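You operate a simulated robot arm through the tools that you are given. There is no shell and no other tool. Be economical: measure what you need, move in short steps, check, and stop when the job is done.

You are at the controls of a simulated two-armed robot. One attempt, no reset.

## Task
Take the yellow case on the second shelf from the bottom of the grey rack and put it away on the fourth shelf from the bottom of the grey rack. Put the 32 bearing block from the top of the red table on the black cover and the 47 bearing block on the blue board. Turn the channel knob to 1. Fetch the orange reflector and set it on top of the orange case. Fetch the rubber buffer and set it in the inside of the red tray. Put the yellow end block in the inside of the red tray. Close the machine eight shaft cover. Any order will do. Set down upright: yellow case, orange reflector.
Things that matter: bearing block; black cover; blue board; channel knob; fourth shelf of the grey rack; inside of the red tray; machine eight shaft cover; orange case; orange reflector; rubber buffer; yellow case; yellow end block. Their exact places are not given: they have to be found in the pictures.

The check looks at the end state, three seconds after you hand in, the way a careful person would. Anything else that was tipped, shoved, dropped, spilled or broken makes it a failure. A push-on lid holds only when it is set on centred and level and pressed home; a screw cap is set on level and turned clockwise until tight.

## Robot
Two 7-joint arms with fingered hands on one trunk, on a base that drives. Base frame: it is fixed to the floor where the robot stands at the start and does not move with it; the origin is under the middle of the robot, x ahead of it, y to its left, z up; the surface under the hand at the start is at about z = 0.58. Lengths are in m, angles in rad, forces in N, time in s.
The left shoulder is at the start at [0.07, 0.145, 1.066], the right one opposite. With the tool pointing down near the work surface each hand reaches from about 0.16 to 0.74 m from the robot's upright axis, wherever it stands, measured 20 degrees to its own side. Places, roughly: bearing block [0.5, -2.75, 0.75]; black cover (10x10x1 cm) [0.5, -2.7, 0.8]; blue board [0.25, -2.75, 0.75]; channel knob [-4.7, -2, 0.9]; fourth shelf of the grey rack [0.6, 0.6, 1.3]; inside of the red tray (35x18 cm) [-1.36, -5.58, 0.8]; machine eight shaft cover [-5.2, -7.4, 1.2]; orange case [-2.5, -4, 0.25]; orange reflector (7x4x5 cm) [-1.4, -5.7, 0.6]; rubber buffer (8x5x4 cm) [-1.6, -6.9, 0.8]; yellow case (12x7x8 cm) [0.5, -0.1, 0.6]; yellow end block (5x4x10 cm) [0.3, -6.2, 0.9]. Payload 3.5 kg a hand.
The TCP of each hand is the grasp point between the finger pads, 0.025 m short of the fingertips. In the tool frame z runs along the fingers and y along their closing line. Largest opening 0.088 m; the body of the gripper starts 0.029 m behind the TCP. The gripper is a hand of 4 fingers: y runs from the thumb to the fingers, the wrist lies at [-0.013, -0.097, -0.162] in the tool frame, and closing takes about 1.5 s.
Orientation is told as [roll, pitch, yaw] about the base's x, y, z axes, in that order, counted from this pose: with the fingers straight down and the wrist toward the robot, the tool's x, y and z point along [0, 1, 0], [1, 0, 0] and [0, 0, -1] of the base frame.

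## Interface
- The arms move only by the tool step_arm. It takes "left_plan", "right_plan" or both (then of equal length, played together; a hand with none holds still); each is a list of rows, each a list of 2 entries, a list of its own where there are three numbers: the shift along the tool's x, y, z in m, then the turn, a rotation vector about the tool's x, y, z in rad. In form: [[[x, y, z], [wx, wy, wz]], ...]. A call has 1 to 10 rows; each row shifts and turns the commanded pose from where the row before left it, along the tool's axes as they then stand. "left_hand" and "right_hand" are, for a hand that has rows, the closure, from 0 (fully open) to 1 (shut), set as the call begins (left out, the last holds). Rows are played at 5 a second. More than 0.05 m and 0.15 rad between two rows, or a gripper value outside its range, and nothing of the call is played. Where a pose cannot be reached the arm comes as near as it can. A force on the tool above 40 N (or 10 N above the force at the start of the call, whichever is more), or a blocked arm, ends the call early, and 0.2 s more pass. The fingers move at their own pace (about 0.045 m/s each) and stop on an object; they squeeze with about 32 N. The grip force told is the motor's: it shows also when the fingers shut on nothing. Time passes only in rows, and 0.2 s behind the last, so rows that do not move let the fingers close. It gives the time, the measured TCP pose, the force on the tool (base axes), the opening and the grip force at its end, in the units of the frame above (readings bear some noise), with the torque about the TCP (base axes, N m) and any sound that the robot's microphone picked up, and new pictures: "show" is both (left out), scene, wrist or none (wrist: the cameras of the hands that moved).
- Cameras (640 x 400 px; columns grow to the right, rows downward): "scene" is now at [0.1122, -0.0165, 1.3473]; the picture's right is [-0.25, -0.97, 0.00], its down [-0.86, 0.23, -0.46] and it looks along [0.44, -0.12, -0.89] (base axes); focal length 251 px, centre (320, 200). "left" rides on the left gripper at [-0.064, -0.083, -0.098] in its tool frame; the picture's right is [-0.62, -0.37, 0.69], its down [0.71, -0.63, 0.30] and it looks along [0.33, 0.68, 0.65] (tool axes); focal length 265 px, centre (320, 200). "right" rides on the right gripper at [0.064, -0.083, -0.098] in its tool frame; the picture's right is [-0.62, 0.37, -0.69], its down [-0.71, -0.63, 0.30] and it looks along [-0.32, 0.68, 0.65] (tool axes); focal length 265 px, centre (320, 200).
- lift_body(by): slides the trunk up (or, below 0, down) by that many m; the arms and the scene camera ride with it, the base frame stays. It gives what a move gives, with no picture.
- base_move(legs): drives the robot by 1 to 6 legs, each [ahead, left, turn to the left] in m, m and rad, along the robot's own axes; the way and the turn of a leg run together, so that a leg with both is an arc; at most 1.5 m and 3.142 rad a leg. The arms and the cameras ride along, it lands a little off, and it stops where it bumps. It gives what a move gives, and a new picture of the scene camera.
- move_fingers(index, middle, ring, thumb_bend, thumb_turn, hand): sets how far each is bent, from 0 (flat) to 1 (curled in); at 0.3 the hand is open as for a grip, at 0.7 the pads meet at the TCP. One left out holds its place. A second passes; each finger stops where it meets its share of the squeeze, and holds until it gets a number again. A gripper value or a shape takes the hand back. It gives what a move gives, with no picture; readings hold the bend of each and the force on the fingers (four entries, about 0 where the hand has none), thumb and palm. thumb_turn goes from beside the hand (0) to across from the fingers (1), as for a grip.
- grasp_type(shape, hand): the hand has 4 fingers and takes this shape, open, in about a second: jaw (thumb against the fingers, like two jaws); tri (thumb and two fingers); tip (a fingertip pinch); poke (one finger out to press); point (the index stretched); flat (the hand flat); cup (the hand cupped); fist (a fist). The gripper value then closes the fingers along that shape, each until it touches; the sizes above hold for jaw. It gives what a move gives, with no picture.
- turn_head(pan, tilt): turns the head with the scene camera to pan (to the left, within 1.501 rad either way) and tilt (down, from -0.506 to 1.204), counted from straight ahead of the robot. It gives what a move gives, and a new picture of the scene camera.
- point_at(camera, pixels): for up to 12 pixels [column, row] of the newest picture of that camera ("zoom" is the newest enlarged one), the place [x, y, z] in the base frame of the surface seen there, good to about 0.002 m. It takes no simulated time.
- close_up(camera, box): a new picture of the part [left, top, right, bottom] of that camera's present view, enlarged. It takes no simulated time.
- finish_job(): hands the job in; it is judged then, once.

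Go step by step. Measure first, check grasps and placings, and put right what went wrong. The budget is 138 turns and 260 pictures, counting those below and the enlarged ones. Unless the task says otherwise, let go and move clear before handing in.

The tools are called as name(argument=value, ...) on one line, values as JSON. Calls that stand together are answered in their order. step_arm: Moves the arms, as the interface text tells. Its arguments: {"type":"object","properties":{"left_plan":{"type":"array"},"left_hand":{"type":"number"},"right_plan":{"type":"array"},"right_hand":{"type":"number"},"show":{"type":"string","enum":["both","scene","wrist","none"]}},"required":[]} The other tools are called the same way: lift_body (by) slides the trunk up or down; grasp_type (shape, hand) gives the hand a shape; move_fingers (index, middle, ring, thumb_bend, thumb_turn, hand) moves the fingers one by one; base_move (legs) drives the base; turn_head (pan, tilt) turns the head that bears the scene camera; point_at (camera, pixels) gives the place of the surface under pixels of a picture; close_up (camera, box) takes an enlarged picture of a part of a camera's view; finish_job () hands the job in.

At the start:

```text
t: 0.0
left_ee_pos: [0.3981, 0.0736, 0.7865]
left_orientation: [0.001, 0.0, -0.001]
left_force: [-0.2, 0.8, -0.6]
left_ft_torque: [0.01, 0.01, -0.04]
left_width: 0.0878
left_finger_force: 0.0
left_shape: jaw
left_bend: [0.3, 0.3, 0.3, 0.3, 0.98]
left_finger forces: [0.0, 0.1, 0.0, 0.0, 0.0, 0.0]
right_ee_pos: [0.369, -0.2616, 0.7926]
right_orientation: [0.0, 0.001, -0.001]
right_force: [0.1, -0.4, -0.3]
right_ft_torque: [-0.01, -0.03, -0.02]
right_width: 0.0875
right_finger_force: 0.0
right_shape: jaw
right_bend: [0.3, 0.3, 0.3, 0.3, 0.98]
right_finger forces: [0.1, 0.1, 0.0, 0.1, 0.0, 0.0]
trunk travel left (down, up): [-0.629, 0.211]
robot x, y, heading: [0.0017, -0.0004, 0.003]
head pan, tilt: [-0.257, 1.096]
```

scene: 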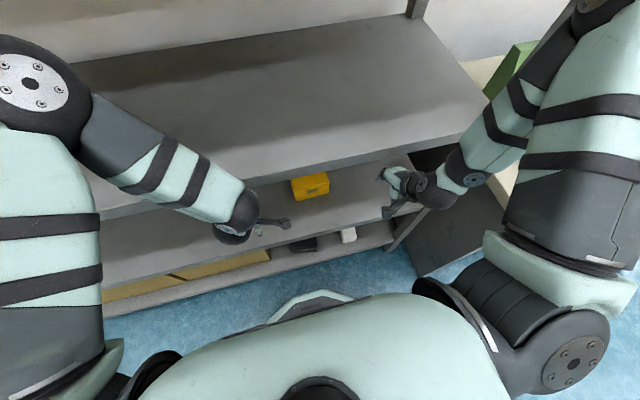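
right: 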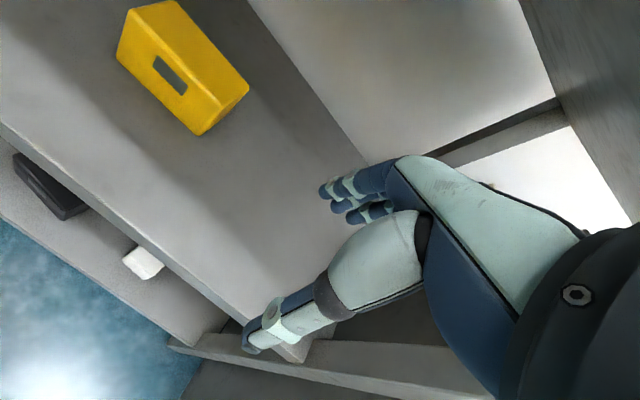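
left: 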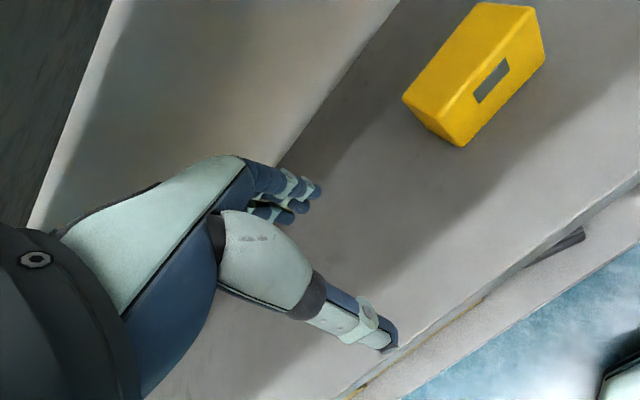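

The yellow case is seen at scene (310,186) and right (180,65) on a shelf ahead of me. I will measure it and the shelf.

point_at(camera="right", pixels=[[130, 10], [170, 5], [248, 88], [200, 133], [120, 58], [170, 75], [250, 150], [60, 135], [150, 235], [310, 200], [400, 60]])

point_at(camera="scene", pixels=[[310, 186], [300, 140], [300, 165], [200, 80], [410, 60], [470, 95], [300, 245], [215, 268], [120, 205], [410, 5], [440, 260]])

turn_head(pan=0.5, tilt=0.3)

turn_head(pan=-0.3, tilt=0.3)

```text
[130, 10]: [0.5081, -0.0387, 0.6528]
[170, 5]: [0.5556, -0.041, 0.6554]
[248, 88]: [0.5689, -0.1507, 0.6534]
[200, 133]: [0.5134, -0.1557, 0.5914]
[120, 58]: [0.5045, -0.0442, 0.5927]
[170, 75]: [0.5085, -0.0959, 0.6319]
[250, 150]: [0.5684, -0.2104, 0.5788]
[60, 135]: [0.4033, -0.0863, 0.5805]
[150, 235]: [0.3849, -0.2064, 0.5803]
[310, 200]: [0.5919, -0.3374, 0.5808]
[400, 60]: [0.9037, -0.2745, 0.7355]
```

```text
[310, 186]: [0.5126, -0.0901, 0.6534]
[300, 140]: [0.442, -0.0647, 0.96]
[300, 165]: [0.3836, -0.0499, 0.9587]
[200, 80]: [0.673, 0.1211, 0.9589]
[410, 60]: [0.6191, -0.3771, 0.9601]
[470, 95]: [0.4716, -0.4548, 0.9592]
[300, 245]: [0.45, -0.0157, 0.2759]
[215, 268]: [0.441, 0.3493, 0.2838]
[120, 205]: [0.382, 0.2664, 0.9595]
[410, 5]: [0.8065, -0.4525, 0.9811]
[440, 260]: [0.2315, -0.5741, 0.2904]
```

```text
t: 1.1
left_ee_pos: [0.3986, 0.0733, 0.7855]
left_orientation: [0.0, 0.0, 0.001]
left_force: [0.5, -1.2, 0.1]
left_ft_torque: [-0.01, -0.01, 0.01]
left_width: 0.0874
left_finger_force: 0.1
left_shape: jaw
left_bend: [0.3, 0.3, 0.3, 0.3, 0.98]
left_finger forces: [0.0, 0.0, 0.1, 0.0, 0.0, 0.0]
right_ee_pos: [0.3682, -0.2621, 0.7935]
right_orientation: [-0.001, -0.002, 0.0]
right_force: [0.0, 0.1, 0.4]
right_ft_torque: [-0.01, -0.02, -0.01]
right_width: 0.0875
right_finger_force: 0.1
right_shape: jaw
right_bend: [0.3, 0.3, 0.3, 0.3, 0.98]
right_finger forces: [0.0, 0.0, 0.0, 0.0, 0.0, 0.0]
trunk travel left (down, up): [-0.629, 0.211]
robot x, y, heading: [0.0048, -0.0025, -0.001]
head pan, tilt: [0.499, 0.3]
```

scene: 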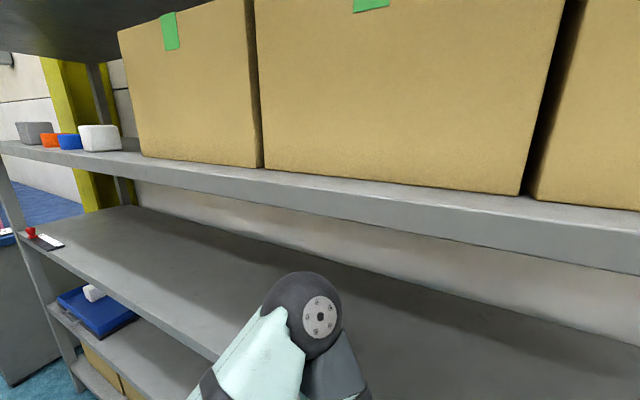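

```text
t: 2.3
left_ee_pos: [0.3993, 0.0724, 0.7863]
left_orientation: [0.001, 0.0, 0.002]
left_force: [-0.1, 0.3, 0.1]
left_ft_torque: [0.03, 0.0, 0.02]
left_width: 0.0877
left_finger_force: 0.1
left_shape: jaw
left_bend: [0.3, 0.3, 0.3, 0.3, 0.98]
left_finger forces: [0.0, 0.1, 0.0, 0.0, 0.0, 0.0]
right_ee_pos: [0.3681, -0.263, 0.7923]
right_orientation: [0.0, 0.001, 0.001]
right_force: [0.4, 0.0, 0.0]
right_ft_torque: [0.01, -0.02, 0.01]
right_width: 0.0877
right_finger_force: 0.1
right_shape: jaw
right_bend: [0.3, 0.3, 0.3, 0.3, 0.98]
right_finger forces: [0.1, 0.0, 0.0, 0.0, 0.0, 0.0]
trunk travel left (down, up): [-0.629, 0.211]
robot x, y, heading: [0.0024, 0.0004, -0.004]
head pan, tilt: [-0.3, 0.3]
```

scene: 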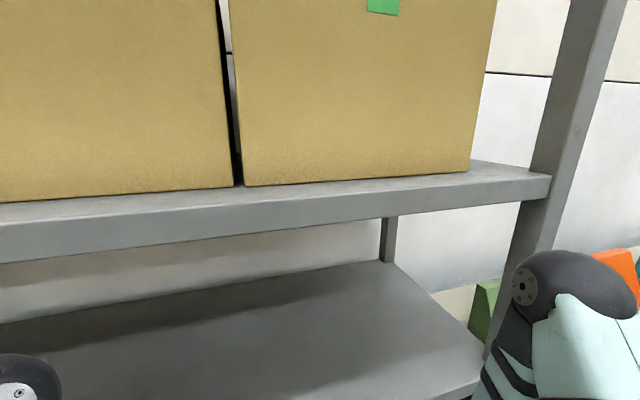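

The fourth shelf (~1.3) is full of cartons except at its left end, where small blocks stand, seen earlier at (80,135). I look there.

turn_head(pan=0.9, tilt=0.3)

```text
t: 3.7
left_ee_pos: [0.3993, 0.0725, 0.7847]
left_orientation: [-0.001, 0.0, -0.001]
left_force: [-0.1, 0.4, -0.9]
left_ft_torque: [0.05, 0.0, 0.02]
left_width: 0.0873
left_finger_force: 0.1
left_shape: jaw
left_bend: [0.3, 0.3, 0.3, 0.3, 0.98]
left_finger forces: [0.0, 0.1, 0.0, 0.1, 0.1, 0.0]
right_ee_pos: [0.3687, -0.2633, 0.7927]
right_orientation: [0.0, 0.0, 0.0]
right_force: [0.1, 0.0, 0.7]
right_ft_torque: [0.02, 0.01, -0.04]
right_width: 0.0874
right_finger_force: 0.1
right_shape: jaw
right_bend: [0.3, 0.3, 0.3, 0.3, 0.98]
right_finger forces: [0.1, 0.1, 0.0, 0.0, 0.1, 0.1]
trunk travel left (down, up): [-0.629, 0.211]
robot x, y, heading: [0.0002, -0.0025, -0.003]
head pan, tilt: [0.901, 0.3]
```

scene: 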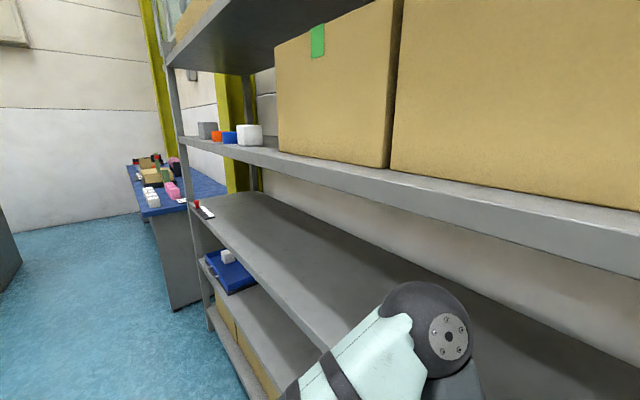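

close_up(camera="scene", box=[160, 50, 320, 220])

point_at(camera="scene", pixels=[[205, 138], [215, 145], [185, 145], [245, 135], [270, 142], [280, 152], [265, 152], [280, 75], [176, 63], [200, 140], [262, 130], [285, 100]])

```text
2.35 times, centred on (240, 135) of scene
```

zoom: 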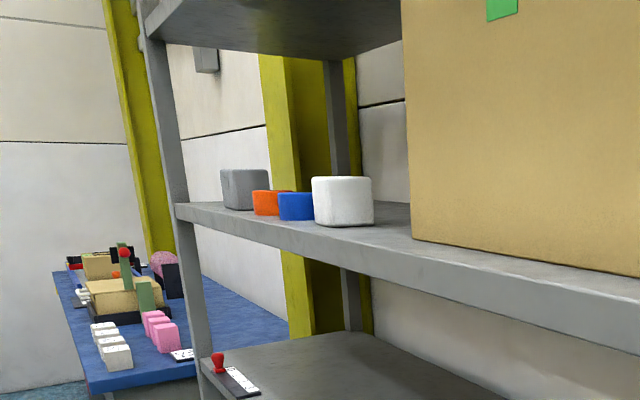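

```text
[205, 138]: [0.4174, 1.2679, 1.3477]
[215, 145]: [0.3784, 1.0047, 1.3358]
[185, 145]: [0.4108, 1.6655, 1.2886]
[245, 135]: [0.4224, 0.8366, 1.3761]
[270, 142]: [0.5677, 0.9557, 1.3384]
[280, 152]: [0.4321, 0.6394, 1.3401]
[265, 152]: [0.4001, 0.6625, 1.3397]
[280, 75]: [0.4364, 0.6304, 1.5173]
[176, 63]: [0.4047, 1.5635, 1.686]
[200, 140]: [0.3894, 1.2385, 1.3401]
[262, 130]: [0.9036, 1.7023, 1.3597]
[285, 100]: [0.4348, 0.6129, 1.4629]
```

The white block stands beside the carton on the fourth shelf (zoom (345,200), (410,240)); I measure the gap and the shelf above.

point_at(camera="zoom", pixels=[[372, 222], [318, 224], [340, 183], [368, 181], [232, 208], [205, 206], [390, 210], [407, 232], [250, 45], [405, 20], [258, 212], [300, 218]])

point_at(camera="scene", pixels=[[210, 55], [200, 80], [240, 60], [290, 25], [300, 175], [300, 160], [245, 150], [230, 285], [260, 240], [212, 265]])

```text
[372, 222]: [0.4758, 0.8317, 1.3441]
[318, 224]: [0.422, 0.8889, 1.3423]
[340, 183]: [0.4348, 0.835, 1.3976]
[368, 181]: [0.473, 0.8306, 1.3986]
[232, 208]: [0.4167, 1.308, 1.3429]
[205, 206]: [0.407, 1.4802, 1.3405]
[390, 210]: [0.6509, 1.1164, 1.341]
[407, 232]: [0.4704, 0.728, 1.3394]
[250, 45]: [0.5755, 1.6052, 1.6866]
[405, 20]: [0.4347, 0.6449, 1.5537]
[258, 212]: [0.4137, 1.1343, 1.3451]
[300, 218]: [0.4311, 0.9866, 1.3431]
```

```text
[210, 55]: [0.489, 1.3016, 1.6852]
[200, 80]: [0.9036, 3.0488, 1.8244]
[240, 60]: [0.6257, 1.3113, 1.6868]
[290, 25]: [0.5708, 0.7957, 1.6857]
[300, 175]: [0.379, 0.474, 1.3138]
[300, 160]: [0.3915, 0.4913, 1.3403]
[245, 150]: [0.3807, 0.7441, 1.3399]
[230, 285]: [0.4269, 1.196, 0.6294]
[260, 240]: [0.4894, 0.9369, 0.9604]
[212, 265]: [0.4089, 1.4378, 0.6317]
```

The free gap is y 0.65–0.83 on the fourth shelf (z 1.34), wide enough for the case set end-on. I will grip the case's left end with the left hand tilted 60° to point to −y; first lower the trunk a little and tilt the hand.

lift_body(by=-0.13)

step_arm(left_plan=[[[0, 0, 0], [0, -0.15, 0]], [[0, 0, 0], [0, -0.15, 0]], [[0, 0, 0], [0, -0.15, 0]], [[0, 0, 0], [0, -0.15, 0]], [[0, 0, 0], [0, -0.15, 0]], [[0, 0, 0], [0, -0.15, 0]], [[0, 0, 0], [0, -0.15, 0]]], show="wrist")

turn_head(pan=-0.2, tilt=0.9)

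```text
t: 5.2
left_ee_pos: [0.3988, 0.0739, 0.6568]
left_orientation: [-0.002, -0.001, 0.001]
left_force: [0.1, 0.4, 0.0]
left_ft_torque: [-0.01, -0.01, 0.02]
left_width: 0.0878
left_finger_force: 0.0
left_shape: jaw
left_bend: [0.3, 0.3, 0.3, 0.3, 0.98]
left_finger forces: [0.0, 0.0, 0.0, 0.1, 0.1, 0.1]
right_ee_pos: [0.3683, -0.2623, 0.6613]
right_orientation: [0.001, -0.001, 0.0]
right_force: [-0.1, 0.6, 0.2]
right_ft_torque: [0.0, -0.01, 0.02]
right_width: 0.0875
right_finger_force: 0.1
right_shape: jaw
right_bend: [0.3, 0.3, 0.3, 0.3, 0.98]
right_finger forces: [0.0, 0.0, 0.0, 0.0, 0.1, 0.0]
trunk travel left (down, up): [-0.499, 0.341]
robot x, y, heading: [0.0022, 0.0012, 0.001]
head pan, tilt: [0.901, 0.3]
```

```text
t: 6.8
left_ee_pos: [0.3993, 0.0729, 0.6551]
left_orientation: [-1.051, -0.002, -0.001]
left_force: [-0.5, -0.3, -0.3]
left_ft_torque: [0.03, 0.01, 0.0]
left_width: 0.0876
left_finger_force: 0.1
left_shape: jaw
left_bend: [0.3, 0.3, 0.3, 0.3, 0.98]
left_finger forces: [0.0, 0.1, 0.0, 0.0, 0.1, 0.0]
right_ee_pos: [0.368, -0.2603, 0.6632]
right_orientation: [0.0, 0.0, 0.0]
right_force: [-0.3, 0.5, -0.1]
right_ft_torque: [-0.04, -0.05, -0.02]
right_width: 0.0876
right_finger_force: 0.1
right_shape: jaw
right_bend: [0.3, 0.3, 0.3, 0.3, 0.98]
right_finger forces: [0.0, 0.0, 0.0, 0.0, 0.0, 0.0]
trunk travel left (down, up): [-0.499, 0.341]
robot x, y, heading: [-0.0011, 0.0002, -0.004]
head pan, tilt: [0.901, 0.3]
```

left: 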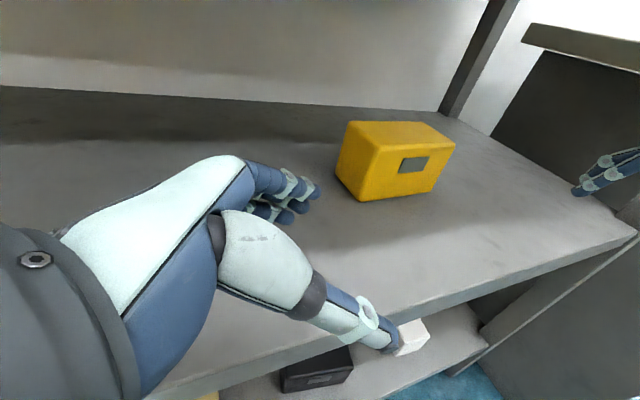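

```text
t: 8.2
left_ee_pos: [0.3996, 0.0736, 0.6562]
left_orientation: [-1.047, 0.001, -0.001]
left_force: [-0.5, 0.5, -0.3]
left_ft_torque: [0.02, 0.03, 0.02]
left_width: 0.0874
left_finger_force: 0.1
left_shape: jaw
left_bend: [0.3, 0.3, 0.3, 0.3, 0.98]
left_finger forces: [0.0, 0.0, 0.0, 0.0, 0.0, 0.0]
right_ee_pos: [0.3682, -0.2622, 0.6625]
right_orientation: [0.001, 0.0, 0.0]
right_force: [0.3, 0.2, -0.9]
right_ft_torque: [-0.04, -0.04, 0.02]
right_width: 0.0874
right_finger_force: 0.1
right_shape: jaw
right_bend: [0.3, 0.3, 0.3, 0.3, 0.98]
right_finger forces: [0.1, 0.0, 0.1, 0.0, 0.1, 0.0]
trunk travel left (down, up): [-0.499, 0.341]
robot x, y, heading: [-0.003, 0.0022, 0.001]
head pan, tilt: [-0.201, 0.901]
```

scene: 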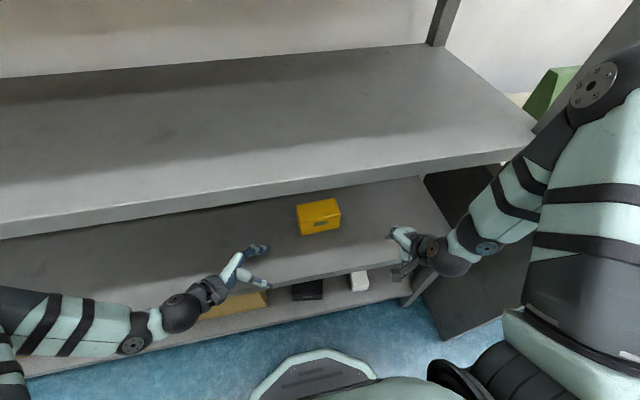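

The hand is tilted well; the case is clear at left (395,160). I measure its corners.

point_at(camera="left", pixels=[[350, 126], [376, 152], [362, 197], [338, 172], [452, 146], [415, 124], [434, 190], [360, 160], [400, 140]])

```text
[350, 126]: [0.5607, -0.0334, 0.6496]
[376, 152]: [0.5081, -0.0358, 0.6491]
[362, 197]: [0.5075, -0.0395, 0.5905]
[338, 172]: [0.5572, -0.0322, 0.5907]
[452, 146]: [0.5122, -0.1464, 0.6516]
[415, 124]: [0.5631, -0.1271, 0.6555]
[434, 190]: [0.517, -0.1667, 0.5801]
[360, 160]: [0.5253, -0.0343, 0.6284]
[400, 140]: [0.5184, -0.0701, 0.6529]
```

Case spans x 0.505–0.568, left end at y −0.034. I move forward and near its end, stopping short to check.

step_arm(left_plan=[[[0, 0.046, 0], [0, 0, 0]], [[0, 0.046, 0], [0, 0, 0]], [[0, 0.0455, 0], [0, 0, 0]], [[-0.0397, 0, 0], [0, 0, 0]], [[0, 0, 0.04], [0, 0, 0]], [[0, 0, 0.03], [0, 0, 0]]], show="wrist")

```text
t: 9.8
left_ee_pos: [0.5323, 0.028, 0.67]
left_orientation: [-1.058, -0.026, 0.054]
left_force: [-0.3, 0.2, 0.5]
left_ft_torque: [0.03, -0.01, -0.02]
left_width: 0.0877
left_finger_force: 0.0
left_shape: jaw
left_bend: [0.3, 0.3, 0.3, 0.3, 0.98]
left_finger forces: [0.1, 0.1, 0.0, 0.1, 0.0, 0.0]
right_ee_pos: [0.3654, -0.2407, 0.6707]
right_orientation: [-0.005, -0.016, 0.033]
right_force: [-0.6, -0.1, -0.2]
right_ft_torque: [0.02, 0.0, 0.0]
right_width: 0.0876
right_finger_force: 0.1
right_shape: jaw
right_bend: [0.3, 0.3, 0.3, 0.3, 0.98]
right_finger forces: [0.0, 0.1, 0.0, 0.0, 0.0, 0.0]
trunk travel left (down, up): [-0.499, 0.341]
robot x, y, heading: [0.0009, 0.0063, 0.032]
head pan, tilt: [-0.201, 0.901]
stopped in row 6 (left hand): the arm was blocked; the commanded pose is now the measured one
```

left: 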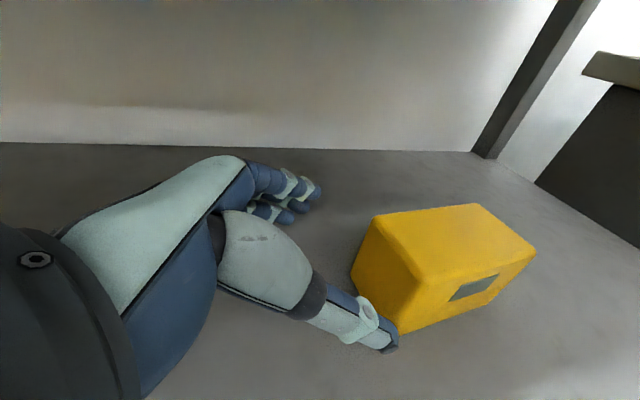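

The arm was blocked and the robot turned slightly (heading 0.032); I look where it touches.

turn_head(pan=0.3, tilt=1.0)

```text
t: 10.7
left_ee_pos: [0.5326, 0.0271, 0.6719]
left_orientation: [-1.062, -0.028, 0.049]
left_force: [-0.4, 0.5, -0.5]
left_ft_torque: [-0.02, -0.03, 0.02]
left_width: 0.0879
left_finger_force: 0.1
left_shape: jaw
left_bend: [0.3, 0.3, 0.3, 0.3, 0.98]
left_finger forces: [0.0, 0.0, 0.1, 0.0, 0.0, 0.0]
right_ee_pos: [0.3662, -0.2406, 0.6713]
right_orientation: [-0.007, -0.019, 0.033]
right_force: [0.7, -0.4, 1.2]
right_ft_torque: [-0.01, 0.02, -0.03]
right_width: 0.0875
right_finger_force: 0.1
right_shape: jaw
right_bend: [0.3, 0.3, 0.3, 0.3, 0.98]
right_finger forces: [0.0, 0.1, 0.0, 0.1, 0.1, 0.0]
trunk travel left (down, up): [-0.499, 0.341]
robot x, y, heading: [0.0015, 0.0066, 0.034]
head pan, tilt: [0.3, 1.0]
```

scene: 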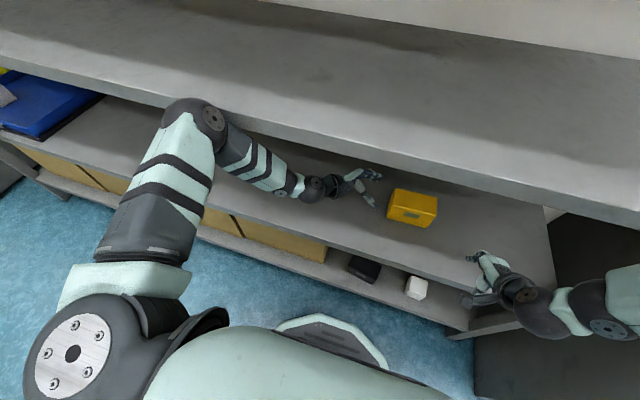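

The left elbow at scene (195,115) rests on the third shelf's edge. I back out, lower the trunk so the elbow goes beneath the shelf, and re-enter by driving.

base_move(legs=[[-0.3, 0, -0.034]])

lift_body(by=-0.16)

step_arm(left_plan=[[[-0.029, 0.023, -0.0163], [0, 0, 0]], [[-0.029, 0.023, -0.0163], [0, 0, 0]], [[-0.029, 0.023, -0.0163], [0, 0, 0]], [[-0.029, 0.023, -0.0163], [0, 0, 0]]], show="scene")

```text
t: 12.7
left_ee_pos: [0.2453, -0.0035, 0.6604]
left_orientation: [-1.051, -0.009, 0.007]
left_force: [0.5, 0.2, 0.2]
left_ft_torque: [0.0, 0.02, -0.02]
left_width: 0.0877
left_finger_force: 0.0
left_shape: jaw
left_bend: [0.3, 0.3, 0.3, 0.3, 0.98]
left_finger forces: [0.0, 0.0, 0.0, 0.0, 0.1, 0.0]
right_ee_pos: [0.0699, -0.2623, 0.6628]
right_orientation: [0.001, 0.001, -0.007]
right_force: [-0.6, -0.3, -0.2]
right_ft_torque: [-0.03, -0.03, -0.03]
right_width: 0.0877
right_finger_force: 0.0
right_shape: jaw
right_bend: [0.3, 0.3, 0.3, 0.3, 0.98]
right_finger forces: [0.0, 0.0, 0.0, 0.0, 0.0, 0.0]
trunk travel left (down, up): [-0.499, 0.341]
robot x, y, heading: [-0.3006, 0.0019, -0.005]
head pan, tilt: [0.3, 1.0]
```

scene: 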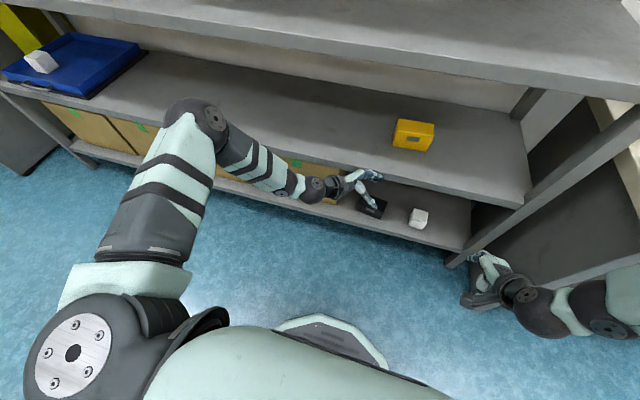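

```text
t: 14.6
left_ee_pos: [0.2468, -0.0032, 0.5003]
left_orientation: [-1.05, -0.009, 0.004]
left_force: [0.0, -1.0, -0.2]
left_ft_torque: [0.01, 0.05, 0.0]
left_width: 0.0879
left_finger_force: 0.1
left_shape: jaw
left_bend: [0.3, 0.3, 0.3, 0.3, 0.98]
left_finger forces: [0.0, 0.0, 0.1, 0.1, 0.0, 0.1]
right_ee_pos: [0.0713, -0.2615, 0.5031]
right_orientation: [0.0, 0.001, -0.007]
right_force: [-0.2, -0.2, -0.2]
right_ft_torque: [-0.02, 0.01, -0.01]
right_width: 0.0877
right_finger_force: 0.0
right_shape: jaw
right_bend: [0.3, 0.3, 0.3, 0.3, 0.98]
right_finger forces: [0.0, 0.0, 0.1, 0.0, 0.0, 0.1]
trunk travel left (down, up): [-0.339, 0.501]
robot x, y, heading: [-0.2945, 0.0009, -0.009]
head pan, tilt: [0.3, 1.0]
```

```text
t: 15.6
left_ee_pos: [0.3356, -0.0039, 0.6346]
left_orientation: [-1.051, -0.005, 0.005]
left_force: [-0.2, -0.1, 0.7]
left_ft_torque: [0.01, 0.01, 0.01]
left_width: 0.0877
left_finger_force: 0.0
left_shape: jaw
left_bend: [0.3, 0.3, 0.3, 0.3, 0.98]
left_finger forces: [0.0, 0.1, 0.1, 0.1, 0.0, 0.0]
right_ee_pos: [0.0712, -0.2636, 0.5013]
right_orientation: [0.001, 0.0, -0.007]
right_force: [0.0, -0.3, -0.3]
right_ft_torque: [-0.03, -0.01, -0.01]
right_width: 0.0878
right_finger_force: 0.0
right_shape: jaw
right_bend: [0.3, 0.3, 0.3, 0.3, 0.98]
right_finger forces: [0.1, 0.1, 0.0, 0.0, 0.0, 0.0]
trunk travel left (down, up): [-0.339, 0.501]
robot x, y, heading: [-0.2943, 0.0035, -0.007]
head pan, tilt: [0.3, 1.0]
```

scene: 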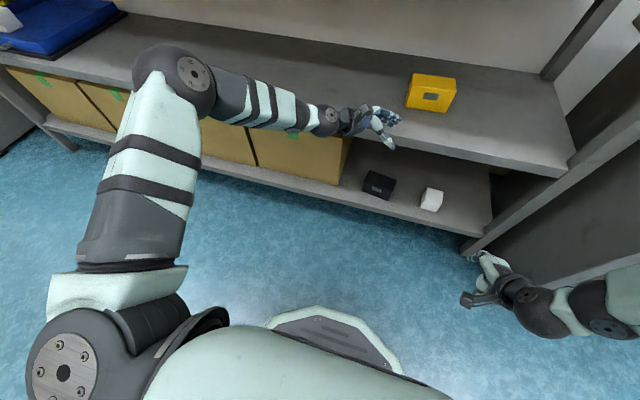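

Hand is at z 0.635 outside the shelf. I check elbow height before driving in.

point_at(camera="scene", pixels=[[150, 55], [170, 50], [195, 70], [240, 85], [260, 95], [300, 110], [160, 100], [430, 80]])

step_arm(left_plan=[[[0, 0, -0.04], [0, 0, 0]]], show="none")

```text
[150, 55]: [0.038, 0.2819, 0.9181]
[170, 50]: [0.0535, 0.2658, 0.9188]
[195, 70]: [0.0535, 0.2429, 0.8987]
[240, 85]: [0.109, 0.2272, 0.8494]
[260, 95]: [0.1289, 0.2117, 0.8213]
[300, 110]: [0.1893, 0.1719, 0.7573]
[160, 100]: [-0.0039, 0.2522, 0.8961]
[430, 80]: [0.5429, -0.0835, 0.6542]
```

```text
t: 16.0
left_ee_pos: [0.3361, 0.0312, 0.6539]
left_orientation: [-1.053, -0.009, 0.007]
left_force: [-0.5, 0.1, -0.4]
left_ft_torque: [-0.01, 0.02, 0.01]
left_width: 0.0878
left_finger_force: 0.1
left_shape: jaw
left_bend: [0.3, 0.3, 0.3, 0.3, 0.98]
left_finger forces: [0.0, 0.1, 0.1, 0.0, 0.0, 0.0]
right_ee_pos: [0.0708, -0.2619, 0.5027]
right_orientation: [0.0, 0.002, -0.007]
right_force: [0.2, -0.6, -0.6]
right_ft_torque: [0.01, 0.01, 0.0]
right_width: 0.0878
right_finger_force: 0.1
right_shape: jaw
right_bend: [0.3, 0.3, 0.3, 0.3, 0.98]
right_finger forces: [0.1, 0.0, 0.1, 0.0, 0.0, 0.0]
trunk travel left (down, up): [-0.339, 0.501]
robot x, y, heading: [-0.2939, 0.0024, -0.011]
head pan, tilt: [0.3, 1.0]
```

Elbow front is at x≈0.09, so driving 0.2 forward keeps it clear. I drive in.

base_move(legs=[[0.2, 0.0, 0.011]])

close_up(camera="left", box=[0, 0, 640, 400])

```text
t: 17.6
left_ee_pos: [0.5372, 0.037, 0.6523]
left_orientation: [-1.053, -0.008, 0.019]
left_force: [-0.2, 0.4, -0.1]
left_ft_torque: [0.03, 0.0, 0.0]
left_width: 0.088
left_finger_force: 0.1
left_shape: jaw
left_bend: [0.3, 0.3, 0.3, 0.3, 0.98]
left_finger forces: [0.0, 0.1, 0.0, 0.0, 0.1, 0.0]
right_ee_pos: [0.2739, -0.258, 0.5032]
right_orientation: [0.002, 0.001, 0.006]
right_force: [0.8, 0.7, -0.2]
right_ft_torque: [0.02, 0.0, 0.01]
right_width: 0.0876
right_finger_force: 0.0
right_shape: jaw
right_bend: [0.3, 0.3, 0.3, 0.3, 0.98]
right_finger forces: [0.0, 0.1, 0.1, 0.1, 0.1, 0.0]
trunk travel left (down, up): [-0.339, 0.501]
robot x, y, heading: [-0.095, 0.0013, 0.005]
head pan, tilt: [0.3, 1.0]
```

scene: 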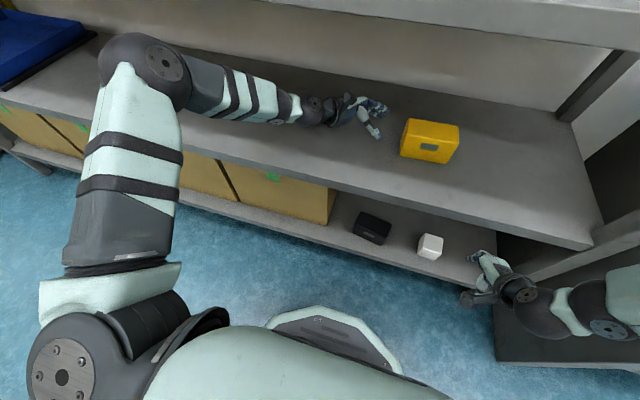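

```text
1.00 times, centred on (320, 200) of left (not enlarged: the box is as wide or as high as the picture)
```

zoom: 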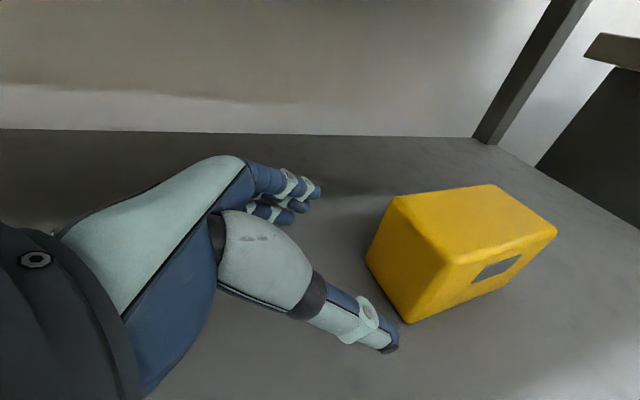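

Thumb tip (385,345) and fingers (310,190) straddle the line to the case end. I advance in and close.

step_arm(left_plan=[[[-0.026, 0, 0.0], [0, 0, 0]], [[0, 0, 0.04], [0, 0, 0]], [[0, 0, 0.04], [0, 0, 0]], [[0, 0, 0.026], [0, 0, 0]]], show="wrist")

```text
t: 18.6
left_ee_pos: [0.5377, -0.0668, 0.6234]
left_orientation: [-1.051, -0.009, 0.017]
left_force: [-1.1, 0.6, 1.0]
left_ft_torque: [-0.01, 0.01, -0.01]
left_width: 0.0879
left_finger_force: 0.1
left_shape: jaw
left_bend: [0.3, 0.3, 0.3, 0.29, 0.97]
left_finger forces: [0.9, 0.0, 0.0, 0.0, 1.6, 0.1]
right_ee_pos: [0.2734, -0.2578, 0.5025]
right_orientation: [0.0, -0.001, 0.004]
right_force: [-0.1, -0.6, 0.2]
right_ft_torque: [-0.03, 0.01, 0.03]
right_width: 0.0875
right_finger_force: 0.2
right_shape: jaw
right_bend: [0.3, 0.3, 0.3, 0.3, 0.98]
right_finger forces: [0.1, 0.0, 0.0, 0.0, 0.1, 0.0]
trunk travel left (down, up): [-0.339, 0.501]
robot x, y, heading: [-0.0953, 0.0031, 0.006]
head pan, tilt: [0.3, 1.0]
```

left: 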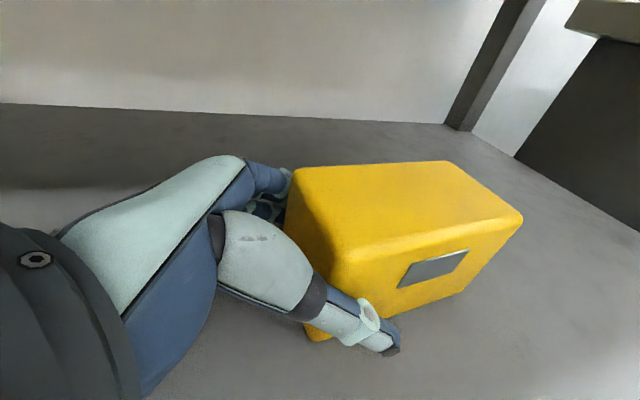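

The hand straddles the end. I close and lift slightly.

step_arm(left_plan=[[[0, 0, 0], [0, 0, 0]], [[0, 0, 0], [0, 0, 0]], [[0, 0, 0], [0, 0, 0]], [[0, 0, 0], [0, 0, 0]], [[0, 0, 0], [0, 0, 0]], [[0, 0, 0], [0, 0, 0]], [[0, 0, 0], [0, 0, 0]], [[-0.026, 0, -0.015], [0, 0, 0]], [[-0.026, 0, -0.015], [0, 0, 0]]], left_hand=1, show="both")

```text
t: 20.6
left_ee_pos: [0.5362, -0.0663, 0.6836]
left_orientation: [-1.05, -0.007, 0.015]
left_force: [0.1, -0.1, -2.9]
left_ft_torque: [0.13, 0.0, 0.0]
left_width: 0.0646
left_finger_force: 32.2
left_shape: jaw
left_bend: [0.31, 0.39, 0.35, 0.51, 0.98]
left_finger forces: [17.9, 13.4, 4.2, 0.1, 36.0, 0.0]
right_ee_pos: [0.2743, -0.2587, 0.5018]
right_orientation: [0.0, -0.001, 0.004]
right_force: [0.1, 0.0, 0.7]
right_ft_torque: [-0.01, -0.01, -0.01]
right_width: 0.0873
right_finger_force: 0.0
right_shape: jaw
right_bend: [0.3, 0.3, 0.3, 0.3, 0.98]
right_finger forces: [0.0, 0.0, 0.0, 0.0, 0.1, 0.1]
trunk travel left (down, up): [-0.339, 0.501]
robot x, y, heading: [-0.0938, 0.0022, 0.008]
head pan, tilt: [0.3, 1.0]
```

scene: 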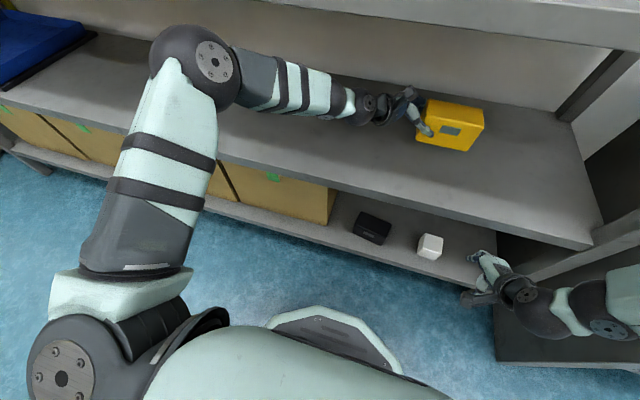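
left: 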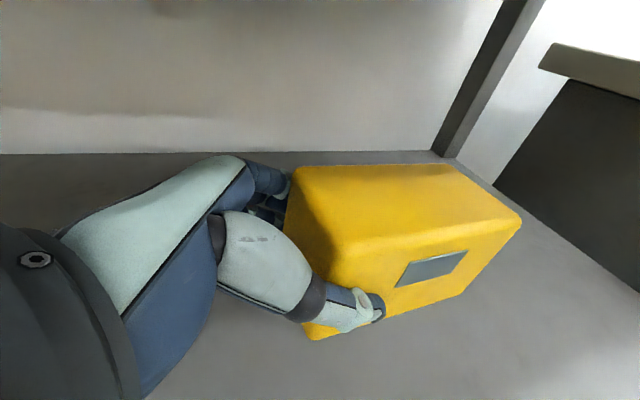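

The case is held (0.3 kg) and level. I back out, raise the trunk fully and shift left.

base_move(legs=[[-0.42, 0, -0.008], [0, 0.5, 0]])

lift_body(by=0.5)

step_arm(left_plan=[[[-0.026, -0.0, -0.015], [0, 0, 0]], [[-0.026, -0.0, -0.015], [0, 0, 0]], [[-0.026, -0.0, -0.015], [0, 0, 0]], [[-0.026, -0.0, -0.015], [0, 0, 0]], [[-0.026, -0.0, -0.015], [0, 0, 0]], [[-0.026, -0.0, -0.015], [0, 0, 0]], [[-0.026, -0.0, -0.015], [0, 0, 0]]], show="scene")

```text
t: 25.7
left_ee_pos: [0.1202, 0.4251, 0.6828]
left_orientation: [-1.053, -0.008, 0.007]
left_force: [0.7, 0.2, -2.1]
left_ft_torque: [0.14, 0.0, -0.01]
left_width: 0.0643
left_finger_force: 32.2
left_shape: jaw
left_bend: [0.31, 0.39, 0.35, 0.51, 0.98]
left_finger forces: [17.8, 13.4, 4.2, 0.1, 36.1, 0.0]
right_ee_pos: [-0.1445, 0.2369, 0.5024]
right_orientation: [-0.002, 0.0, -0.004]
right_force: [-0.6, -0.7, -0.1]
right_ft_torque: [-0.03, -0.01, 0.0]
right_width: 0.0875
right_finger_force: 0.2
right_shape: jaw
right_bend: [0.3, 0.3, 0.3, 0.3, 0.98]
right_finger forces: [0.1, 0.0, 0.1, 0.1, 0.0, 0.0]
trunk travel left (down, up): [-0.339, 0.501]
robot x, y, heading: [-0.5129, 0.5036, -0.01]
head pan, tilt: [0.3, 1.0]
```

scene: 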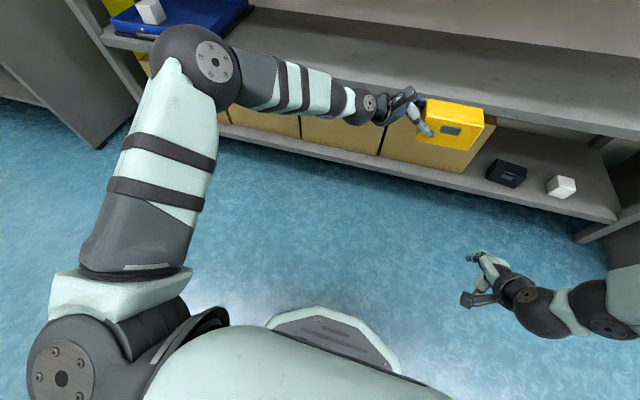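

```text
refused: 0.5 is not a number from -0.4 to 0.4
```

```text
t: 27.3
left_ee_pos: [0.1177, 0.4259, 0.8938]
left_orientation: [-1.051, -0.009, 0.007]
left_force: [-0.6, 0.0, -2.3]
left_ft_torque: [0.13, 0.03, 0.02]
left_width: 0.0645
left_finger_force: 32.0
left_shape: jaw
left_bend: [0.31, 0.39, 0.35, 0.51, 0.99]
left_finger forces: [17.5, 13.2, 4.2, 0.0, 35.5, 0.0]
right_ee_pos: [-0.1443, 0.2365, 0.5012]
right_orientation: [-0.001, 0.001, -0.006]
right_force: [0.3, 0.2, -0.2]
right_ft_torque: [0.0, -0.02, 0.04]
right_width: 0.0875
right_finger_force: 0.1
right_shape: jaw
right_bend: [0.3, 0.3, 0.3, 0.3, 0.98]
right_finger forces: [0.0, 0.0, 0.0, 0.0, 0.0, 0.0]
trunk travel left (down, up): [-0.339, 0.501]
robot x, y, heading: [-0.5115, 0.506, -0.005]
head pan, tilt: [0.3, 1.0]
```

scene: 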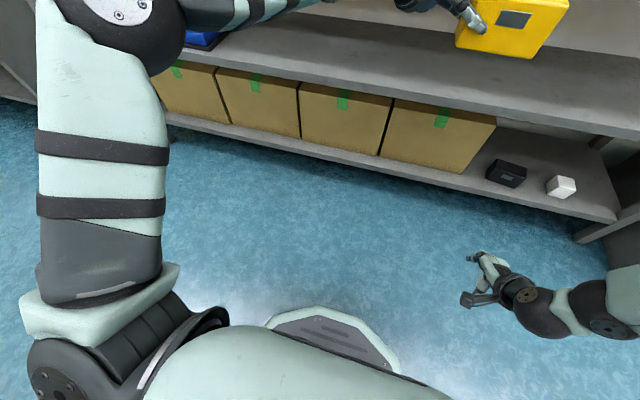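

Lift is limited to 0.4 a call; I lift in two and yaw the hand +90° in the air.

lift_body(by=0.4)

lift_body(by=0.1)

step_arm(left_plan=[[[0, 0, 0], [-0.13, 0, -0.0745]], [[0, 0, 0], [-0.13, 0, -0.0745]], [[0, 0, 0], [-0.13, 0, -0.0745]], [[0, 0, 0], [-0.13, 0, -0.0745]], [[0, 0, 0], [-0.13, 0, -0.0745]], [[0, 0, 0], [-0.13, 0, -0.0745]], [[0, 0, 0], [-0.13, 0, -0.0745]], [[0, 0, 0], [-0.13, 0, -0.0745]], [[0, 0, 0], [-0.13, 0, -0.0745]], [[0, 0, 0], [-0.13, 0, -0.0745]]], show="none")

turn_head(pan=0.3, tilt=0.3)

```text
t: 31.1
left_ee_pos: [0.1187, 0.4249, 1.2918]
left_orientation: [-1.05, -0.007, 0.006]
left_force: [0.7, 0.2, -3.1]
left_ft_torque: [0.15, -0.01, 0.01]
left_width: 0.0642
left_finger_force: 31.4
left_shape: jaw
left_bend: [0.31, 0.39, 0.35, 0.51, 0.99]
left_finger forces: [17.3, 13.3, 4.2, 0.0, 35.3, 0.0]
right_ee_pos: [-0.1433, 0.2359, 0.9026]
right_orientation: [0.0, -0.001, -0.006]
right_force: [-0.1, 0.1, 0.6]
right_ft_torque: [0.04, 0.03, -0.01]
right_width: 0.0878
right_finger_force: 0.1
right_shape: jaw
right_bend: [0.3, 0.3, 0.3, 0.3, 0.98]
right_finger forces: [0.0, 0.1, 0.0, 0.0, 0.0, 0.0]
trunk travel left (down, up): [-0.739, 0.101]
robot x, y, heading: [-0.5117, 0.5023, -0.005]
head pan, tilt: [0.3, 1.0]
```

```text
t: 32.4
left_ee_pos: [0.1181, 0.4243, 1.3933]
left_orientation: [-1.051, -0.007, 0.005]
left_force: [0.8, -0.2, -2.8]
left_ft_torque: [0.11, 0.0, 0.01]
left_width: 0.0645
left_finger_force: 32.3
left_shape: jaw
left_bend: [0.31, 0.39, 0.35, 0.51, 0.99]
left_finger forces: [17.3, 13.2, 4.2, 0.0, 35.4, 0.1]
right_ee_pos: [-0.1454, 0.2365, 1.0035]
right_orientation: [-0.001, -0.001, -0.006]
right_force: [0.0, -0.8, 1.0]
right_ft_torque: [-0.01, -0.01, 0.01]
right_width: 0.0873
right_finger_force: 0.1
right_shape: jaw
right_bend: [0.3, 0.3, 0.3, 0.3, 0.98]
right_finger forces: [0.1, 0.0, 0.0, 0.2, 0.0, 0.0]
trunk travel left (down, up): [-0.839, 0.001]
robot x, y, heading: [-0.5112, 0.5014, -0.002]
head pan, tilt: [0.3, 1.0]
```

```text
t: 34.8
left_ee_pos: [0.1355, 0.4623, 1.3935]
left_orientation: [-1.058, 0.046, 1.159]
left_force: [0.7, 0.5, -1.7]
left_ft_torque: [0.04, 0.15, -0.04]
left_width: 0.0635
left_finger_force: 32.3
left_shape: jaw
left_bend: [0.31, 0.4, 0.36, 0.53, 0.99]
left_finger forces: [16.2, 13.1, 4.1, 0.0, 33.2, 0.1]
left hand out of reach, approached as far as the arm can: row 8, 9, 10
right_ee_pos: [-0.1429, 0.2351, 1.0025]
right_orientation: [0.0, 0.001, -0.005]
right_force: [-0.4, -1.1, -0.7]
right_ft_torque: [-0.01, 0.04, -0.02]
right_width: 0.0876
right_finger_force: 0.1
right_shape: jaw
right_bend: [0.3, 0.3, 0.3, 0.3, 0.98]
right_finger forces: [0.1, 0.0, 0.0, 0.1, 0.1, 0.0]
trunk travel left (down, up): [-0.839, 0.001]
robot x, y, heading: [-0.5108, 0.4988, -0.004]
head pan, tilt: [0.3, 1.0]
stopped in row 10 (left hand): the arm was blocked; the commanded pose is now the measured one
```

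```text
t: 35.9
left_ee_pos: [0.1341, 0.461, 1.3971]
left_orientation: [-1.062, 0.046, 1.161]
left_force: [0.3, 0.1, -3.1]
left_ft_torque: [0.08, 0.15, 0.0]
left_width: 0.0637
left_finger_force: 31.9
left_shape: jaw
left_bend: [0.31, 0.4, 0.36, 0.53, 0.99]
left_finger forces: [16.2, 13.2, 4.0, 0.0, 33.2, 0.0]
right_ee_pos: [-0.1446, 0.2365, 1.0022]
right_orientation: [0.001, -0.001, -0.004]
right_force: [-0.7, 0.7, -0.1]
right_ft_torque: [0.0, 0.0, -0.01]
right_width: 0.0876
right_finger_force: 0.1
right_shape: jaw
right_bend: [0.3, 0.3, 0.3, 0.3, 0.98]
right_finger forces: [0.0, 0.1, 0.0, 0.0, 0.1, 0.0]
trunk travel left (down, up): [-0.839, 0.001]
robot x, y, heading: [-0.5117, 0.5016, -0.004]
head pan, tilt: [0.3, 0.3]
```

scene: 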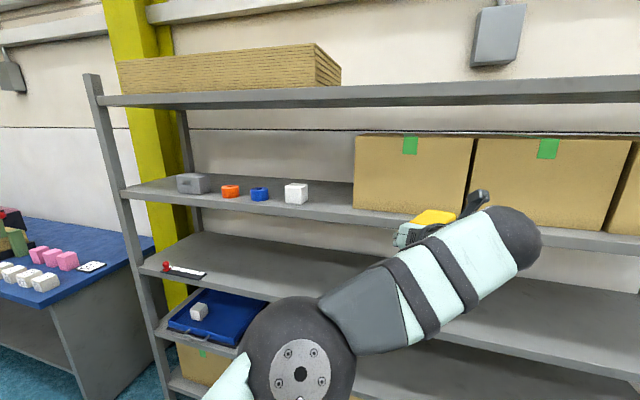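

The wrist runs out at yaw 1.16; the base can supply the remaining 0.41. I turn the base left and level the case.

base_move(legs=[[0, 0, 0.41]])

step_arm(left_plan=[[[0, 0, 0], [-0.0224, 0, 0.0401]]], show="wrist")

```text
t: 37.5
left_ee_pos: [0.0941, 0.7236, 1.3964]
left_orientation: [-1.064, 0.043, 1.574]
left_force: [0.3, -0.1, -2.6]
left_ft_torque: [0.0, 0.11, -0.02]
left_width: 0.0635
left_finger_force: 31.5
left_shape: jaw
left_bend: [0.31, 0.4, 0.36, 0.53, 0.99]
left_finger forces: [16.1, 13.2, 4.0, 0.1, 33.1, 0.0]
right_ee_pos: [-0.0686, 0.4041, 1.0013]
right_orientation: [0.001, 0.001, 0.409]
right_force: [0.6, 1.0, -0.3]
right_ft_torque: [0.02, 0.0, -0.02]
right_width: 0.0876
right_finger_force: 0.0
right_shape: jaw
right_bend: [0.3, 0.3, 0.3, 0.3, 0.98]
right_finger forces: [0.1, 0.1, 0.0, 0.1, 0.0, 0.0]
trunk travel left (down, up): [-0.839, 0.001]
robot x, y, heading: [-0.5136, 0.4974, 0.409]
head pan, tilt: [0.3, 0.3]
```

scene: 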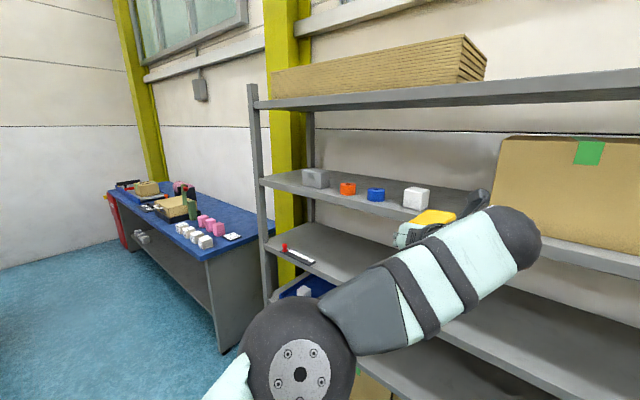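

```text
t: 37.9
left_ee_pos: [0.0946, 0.7298, 1.3998]
left_orientation: [-1.067, 0.008, 1.581]
left_force: [-0.2, 0.1, -3.6]
left_ft_torque: [-0.01, 0.18, -0.02]
left_width: 0.0639
left_finger_force: 32.2
left_shape: jaw
left_bend: [0.31, 0.4, 0.36, 0.53, 0.99]
left_finger forces: [16.1, 13.2, 4.1, 0.1, 33.2, 0.1]
right_ee_pos: [-0.0686, 0.4049, 1.0032]
right_orientation: [0.0, 0.0, 0.41]
right_force: [0.4, -0.4, 0.0]
right_ft_torque: [0.04, 0.01, -0.03]
right_width: 0.0875
right_finger_force: 0.1
right_shape: jaw
right_bend: [0.3, 0.3, 0.3, 0.3, 0.98]
right_finger forces: [0.0, 0.0, 0.0, 0.0, 0.0, 0.0]
trunk travel left (down, up): [-0.839, 0.001]
robot x, y, heading: [-0.5094, 0.5007, 0.408]
head pan, tilt: [0.3, 0.3]
```

left: 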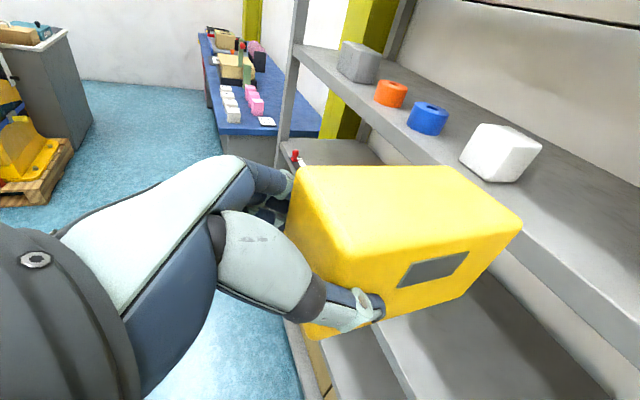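

The case is level and points into the gap. I check where the elbow is before driving in.

point_at(camera="scene", pixels=[[515, 235], [525, 215], [535, 240], [440, 275], [435, 217], [410, 232]])

step_arm(left_plan=[[[-0.0105, 0, -0.006], [0, 0, 0]]], show="none")

```text
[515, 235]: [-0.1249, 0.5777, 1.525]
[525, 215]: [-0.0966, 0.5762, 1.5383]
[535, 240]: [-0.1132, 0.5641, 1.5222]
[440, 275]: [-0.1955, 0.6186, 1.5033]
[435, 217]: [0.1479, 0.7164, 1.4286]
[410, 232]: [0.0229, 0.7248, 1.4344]
```

```text
t: 38.3
left_ee_pos: [0.0944, 0.7436, 1.4119]
left_orientation: [-1.069, 0.023, 1.597]
left_force: [-0.2, -0.1, -2.3]
left_ft_torque: [-0.02, 0.13, -0.05]
left_width: 0.0637
left_finger_force: 31.8
left_shape: jaw
left_bend: [0.31, 0.4, 0.36, 0.53, 0.99]
left_finger forces: [16.1, 13.2, 4.1, 0.0, 33.0, 0.1]
right_ee_pos: [-0.0698, 0.4048, 1.001]
right_orientation: [-0.001, -0.001, 0.408]
right_force: [-0.4, -0.3, 0.5]
right_ft_torque: [-0.02, -0.01, 0.0]
right_width: 0.0877
right_finger_force: 0.1
right_shape: jaw
right_bend: [0.3, 0.3, 0.3, 0.3, 0.98]
right_finger forces: [0.1, 0.0, 0.0, 0.0, 0.1, 0.0]
trunk travel left (down, up): [-0.839, 0.001]
robot x, y, heading: [-0.5138, 0.5005, 0.407]
head pan, tilt: [0.3, 0.3]
```

Elbow stays outside. I drive straight toward +x by 0.33.

base_move(legs=[[0.306, -0.134, 0]])

close_up(camera="left", box=[0, 0, 640, 400])

```text
t: 40.5
left_ee_pos: [0.4261, 0.7403, 1.4122]
left_orientation: [-1.068, 0.024, 1.594]
left_force: [-0.9, 0.2, -2.6]
left_ft_torque: [0.0, 0.12, -0.03]
left_width: 0.0641
left_finger_force: 31.9
left_shape: jaw
left_bend: [0.31, 0.4, 0.36, 0.53, 0.99]
left_finger forces: [16.1, 13.1, 4.1, 0.0, 33.2, 0.1]
right_ee_pos: [0.2634, 0.4052, 1.0034]
right_orientation: [-0.003, -0.001, 0.406]
right_force: [0.5, -0.1, -1.1]
right_ft_torque: [0.02, -0.05, 0.0]
right_width: 0.0876
right_finger_force: 0.2
right_shape: jaw
right_bend: [0.3, 0.3, 0.3, 0.3, 0.98]
right_finger forces: [0.0, 0.0, 0.0, 0.0, 0.0, 0.1]
trunk travel left (down, up): [-0.839, 0.001]
robot x, y, heading: [-0.1764, 0.4989, 0.406]
head pan, tilt: [0.3, 0.3]
```

scene: 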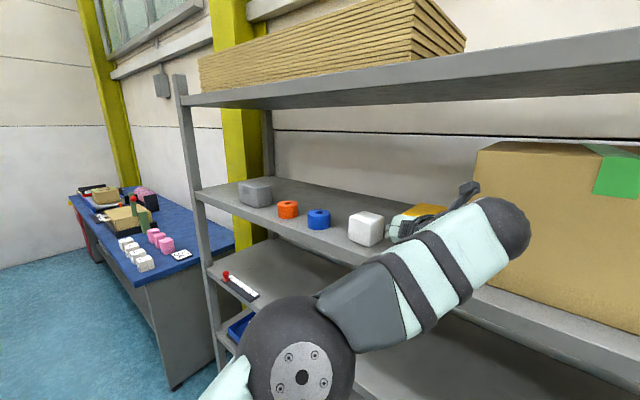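

```text
1.00 times, centred on (320, 200) of left (not enlarged: the box is as wide or as high as the picture)
```

zoom: 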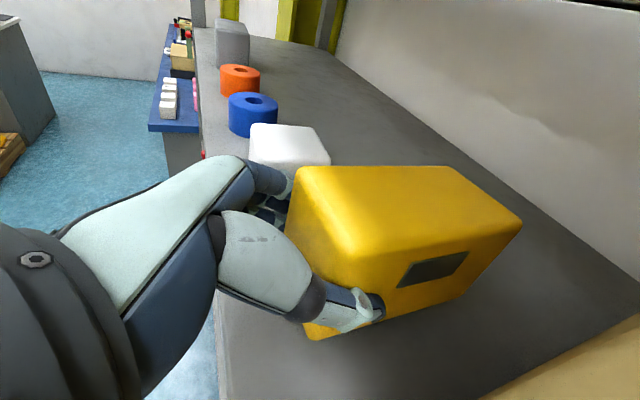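

The case is over the shelf. I check the clearances to the white block and carton.

point_at(camera="zoom", pixels=[[315, 160], [328, 160], [270, 180], [287, 185], [250, 170], [360, 310], [350, 330], [560, 360], [350, 240], [515, 220], [460, 300], [310, 332]])

```text
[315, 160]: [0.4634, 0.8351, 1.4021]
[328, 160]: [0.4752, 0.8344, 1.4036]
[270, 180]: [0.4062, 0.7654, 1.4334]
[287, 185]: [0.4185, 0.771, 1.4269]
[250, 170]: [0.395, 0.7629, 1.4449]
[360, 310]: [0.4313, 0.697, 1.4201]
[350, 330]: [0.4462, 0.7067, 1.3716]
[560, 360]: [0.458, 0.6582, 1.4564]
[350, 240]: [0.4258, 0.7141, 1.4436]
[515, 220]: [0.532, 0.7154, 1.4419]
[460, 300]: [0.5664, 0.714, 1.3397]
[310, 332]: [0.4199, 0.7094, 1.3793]
```

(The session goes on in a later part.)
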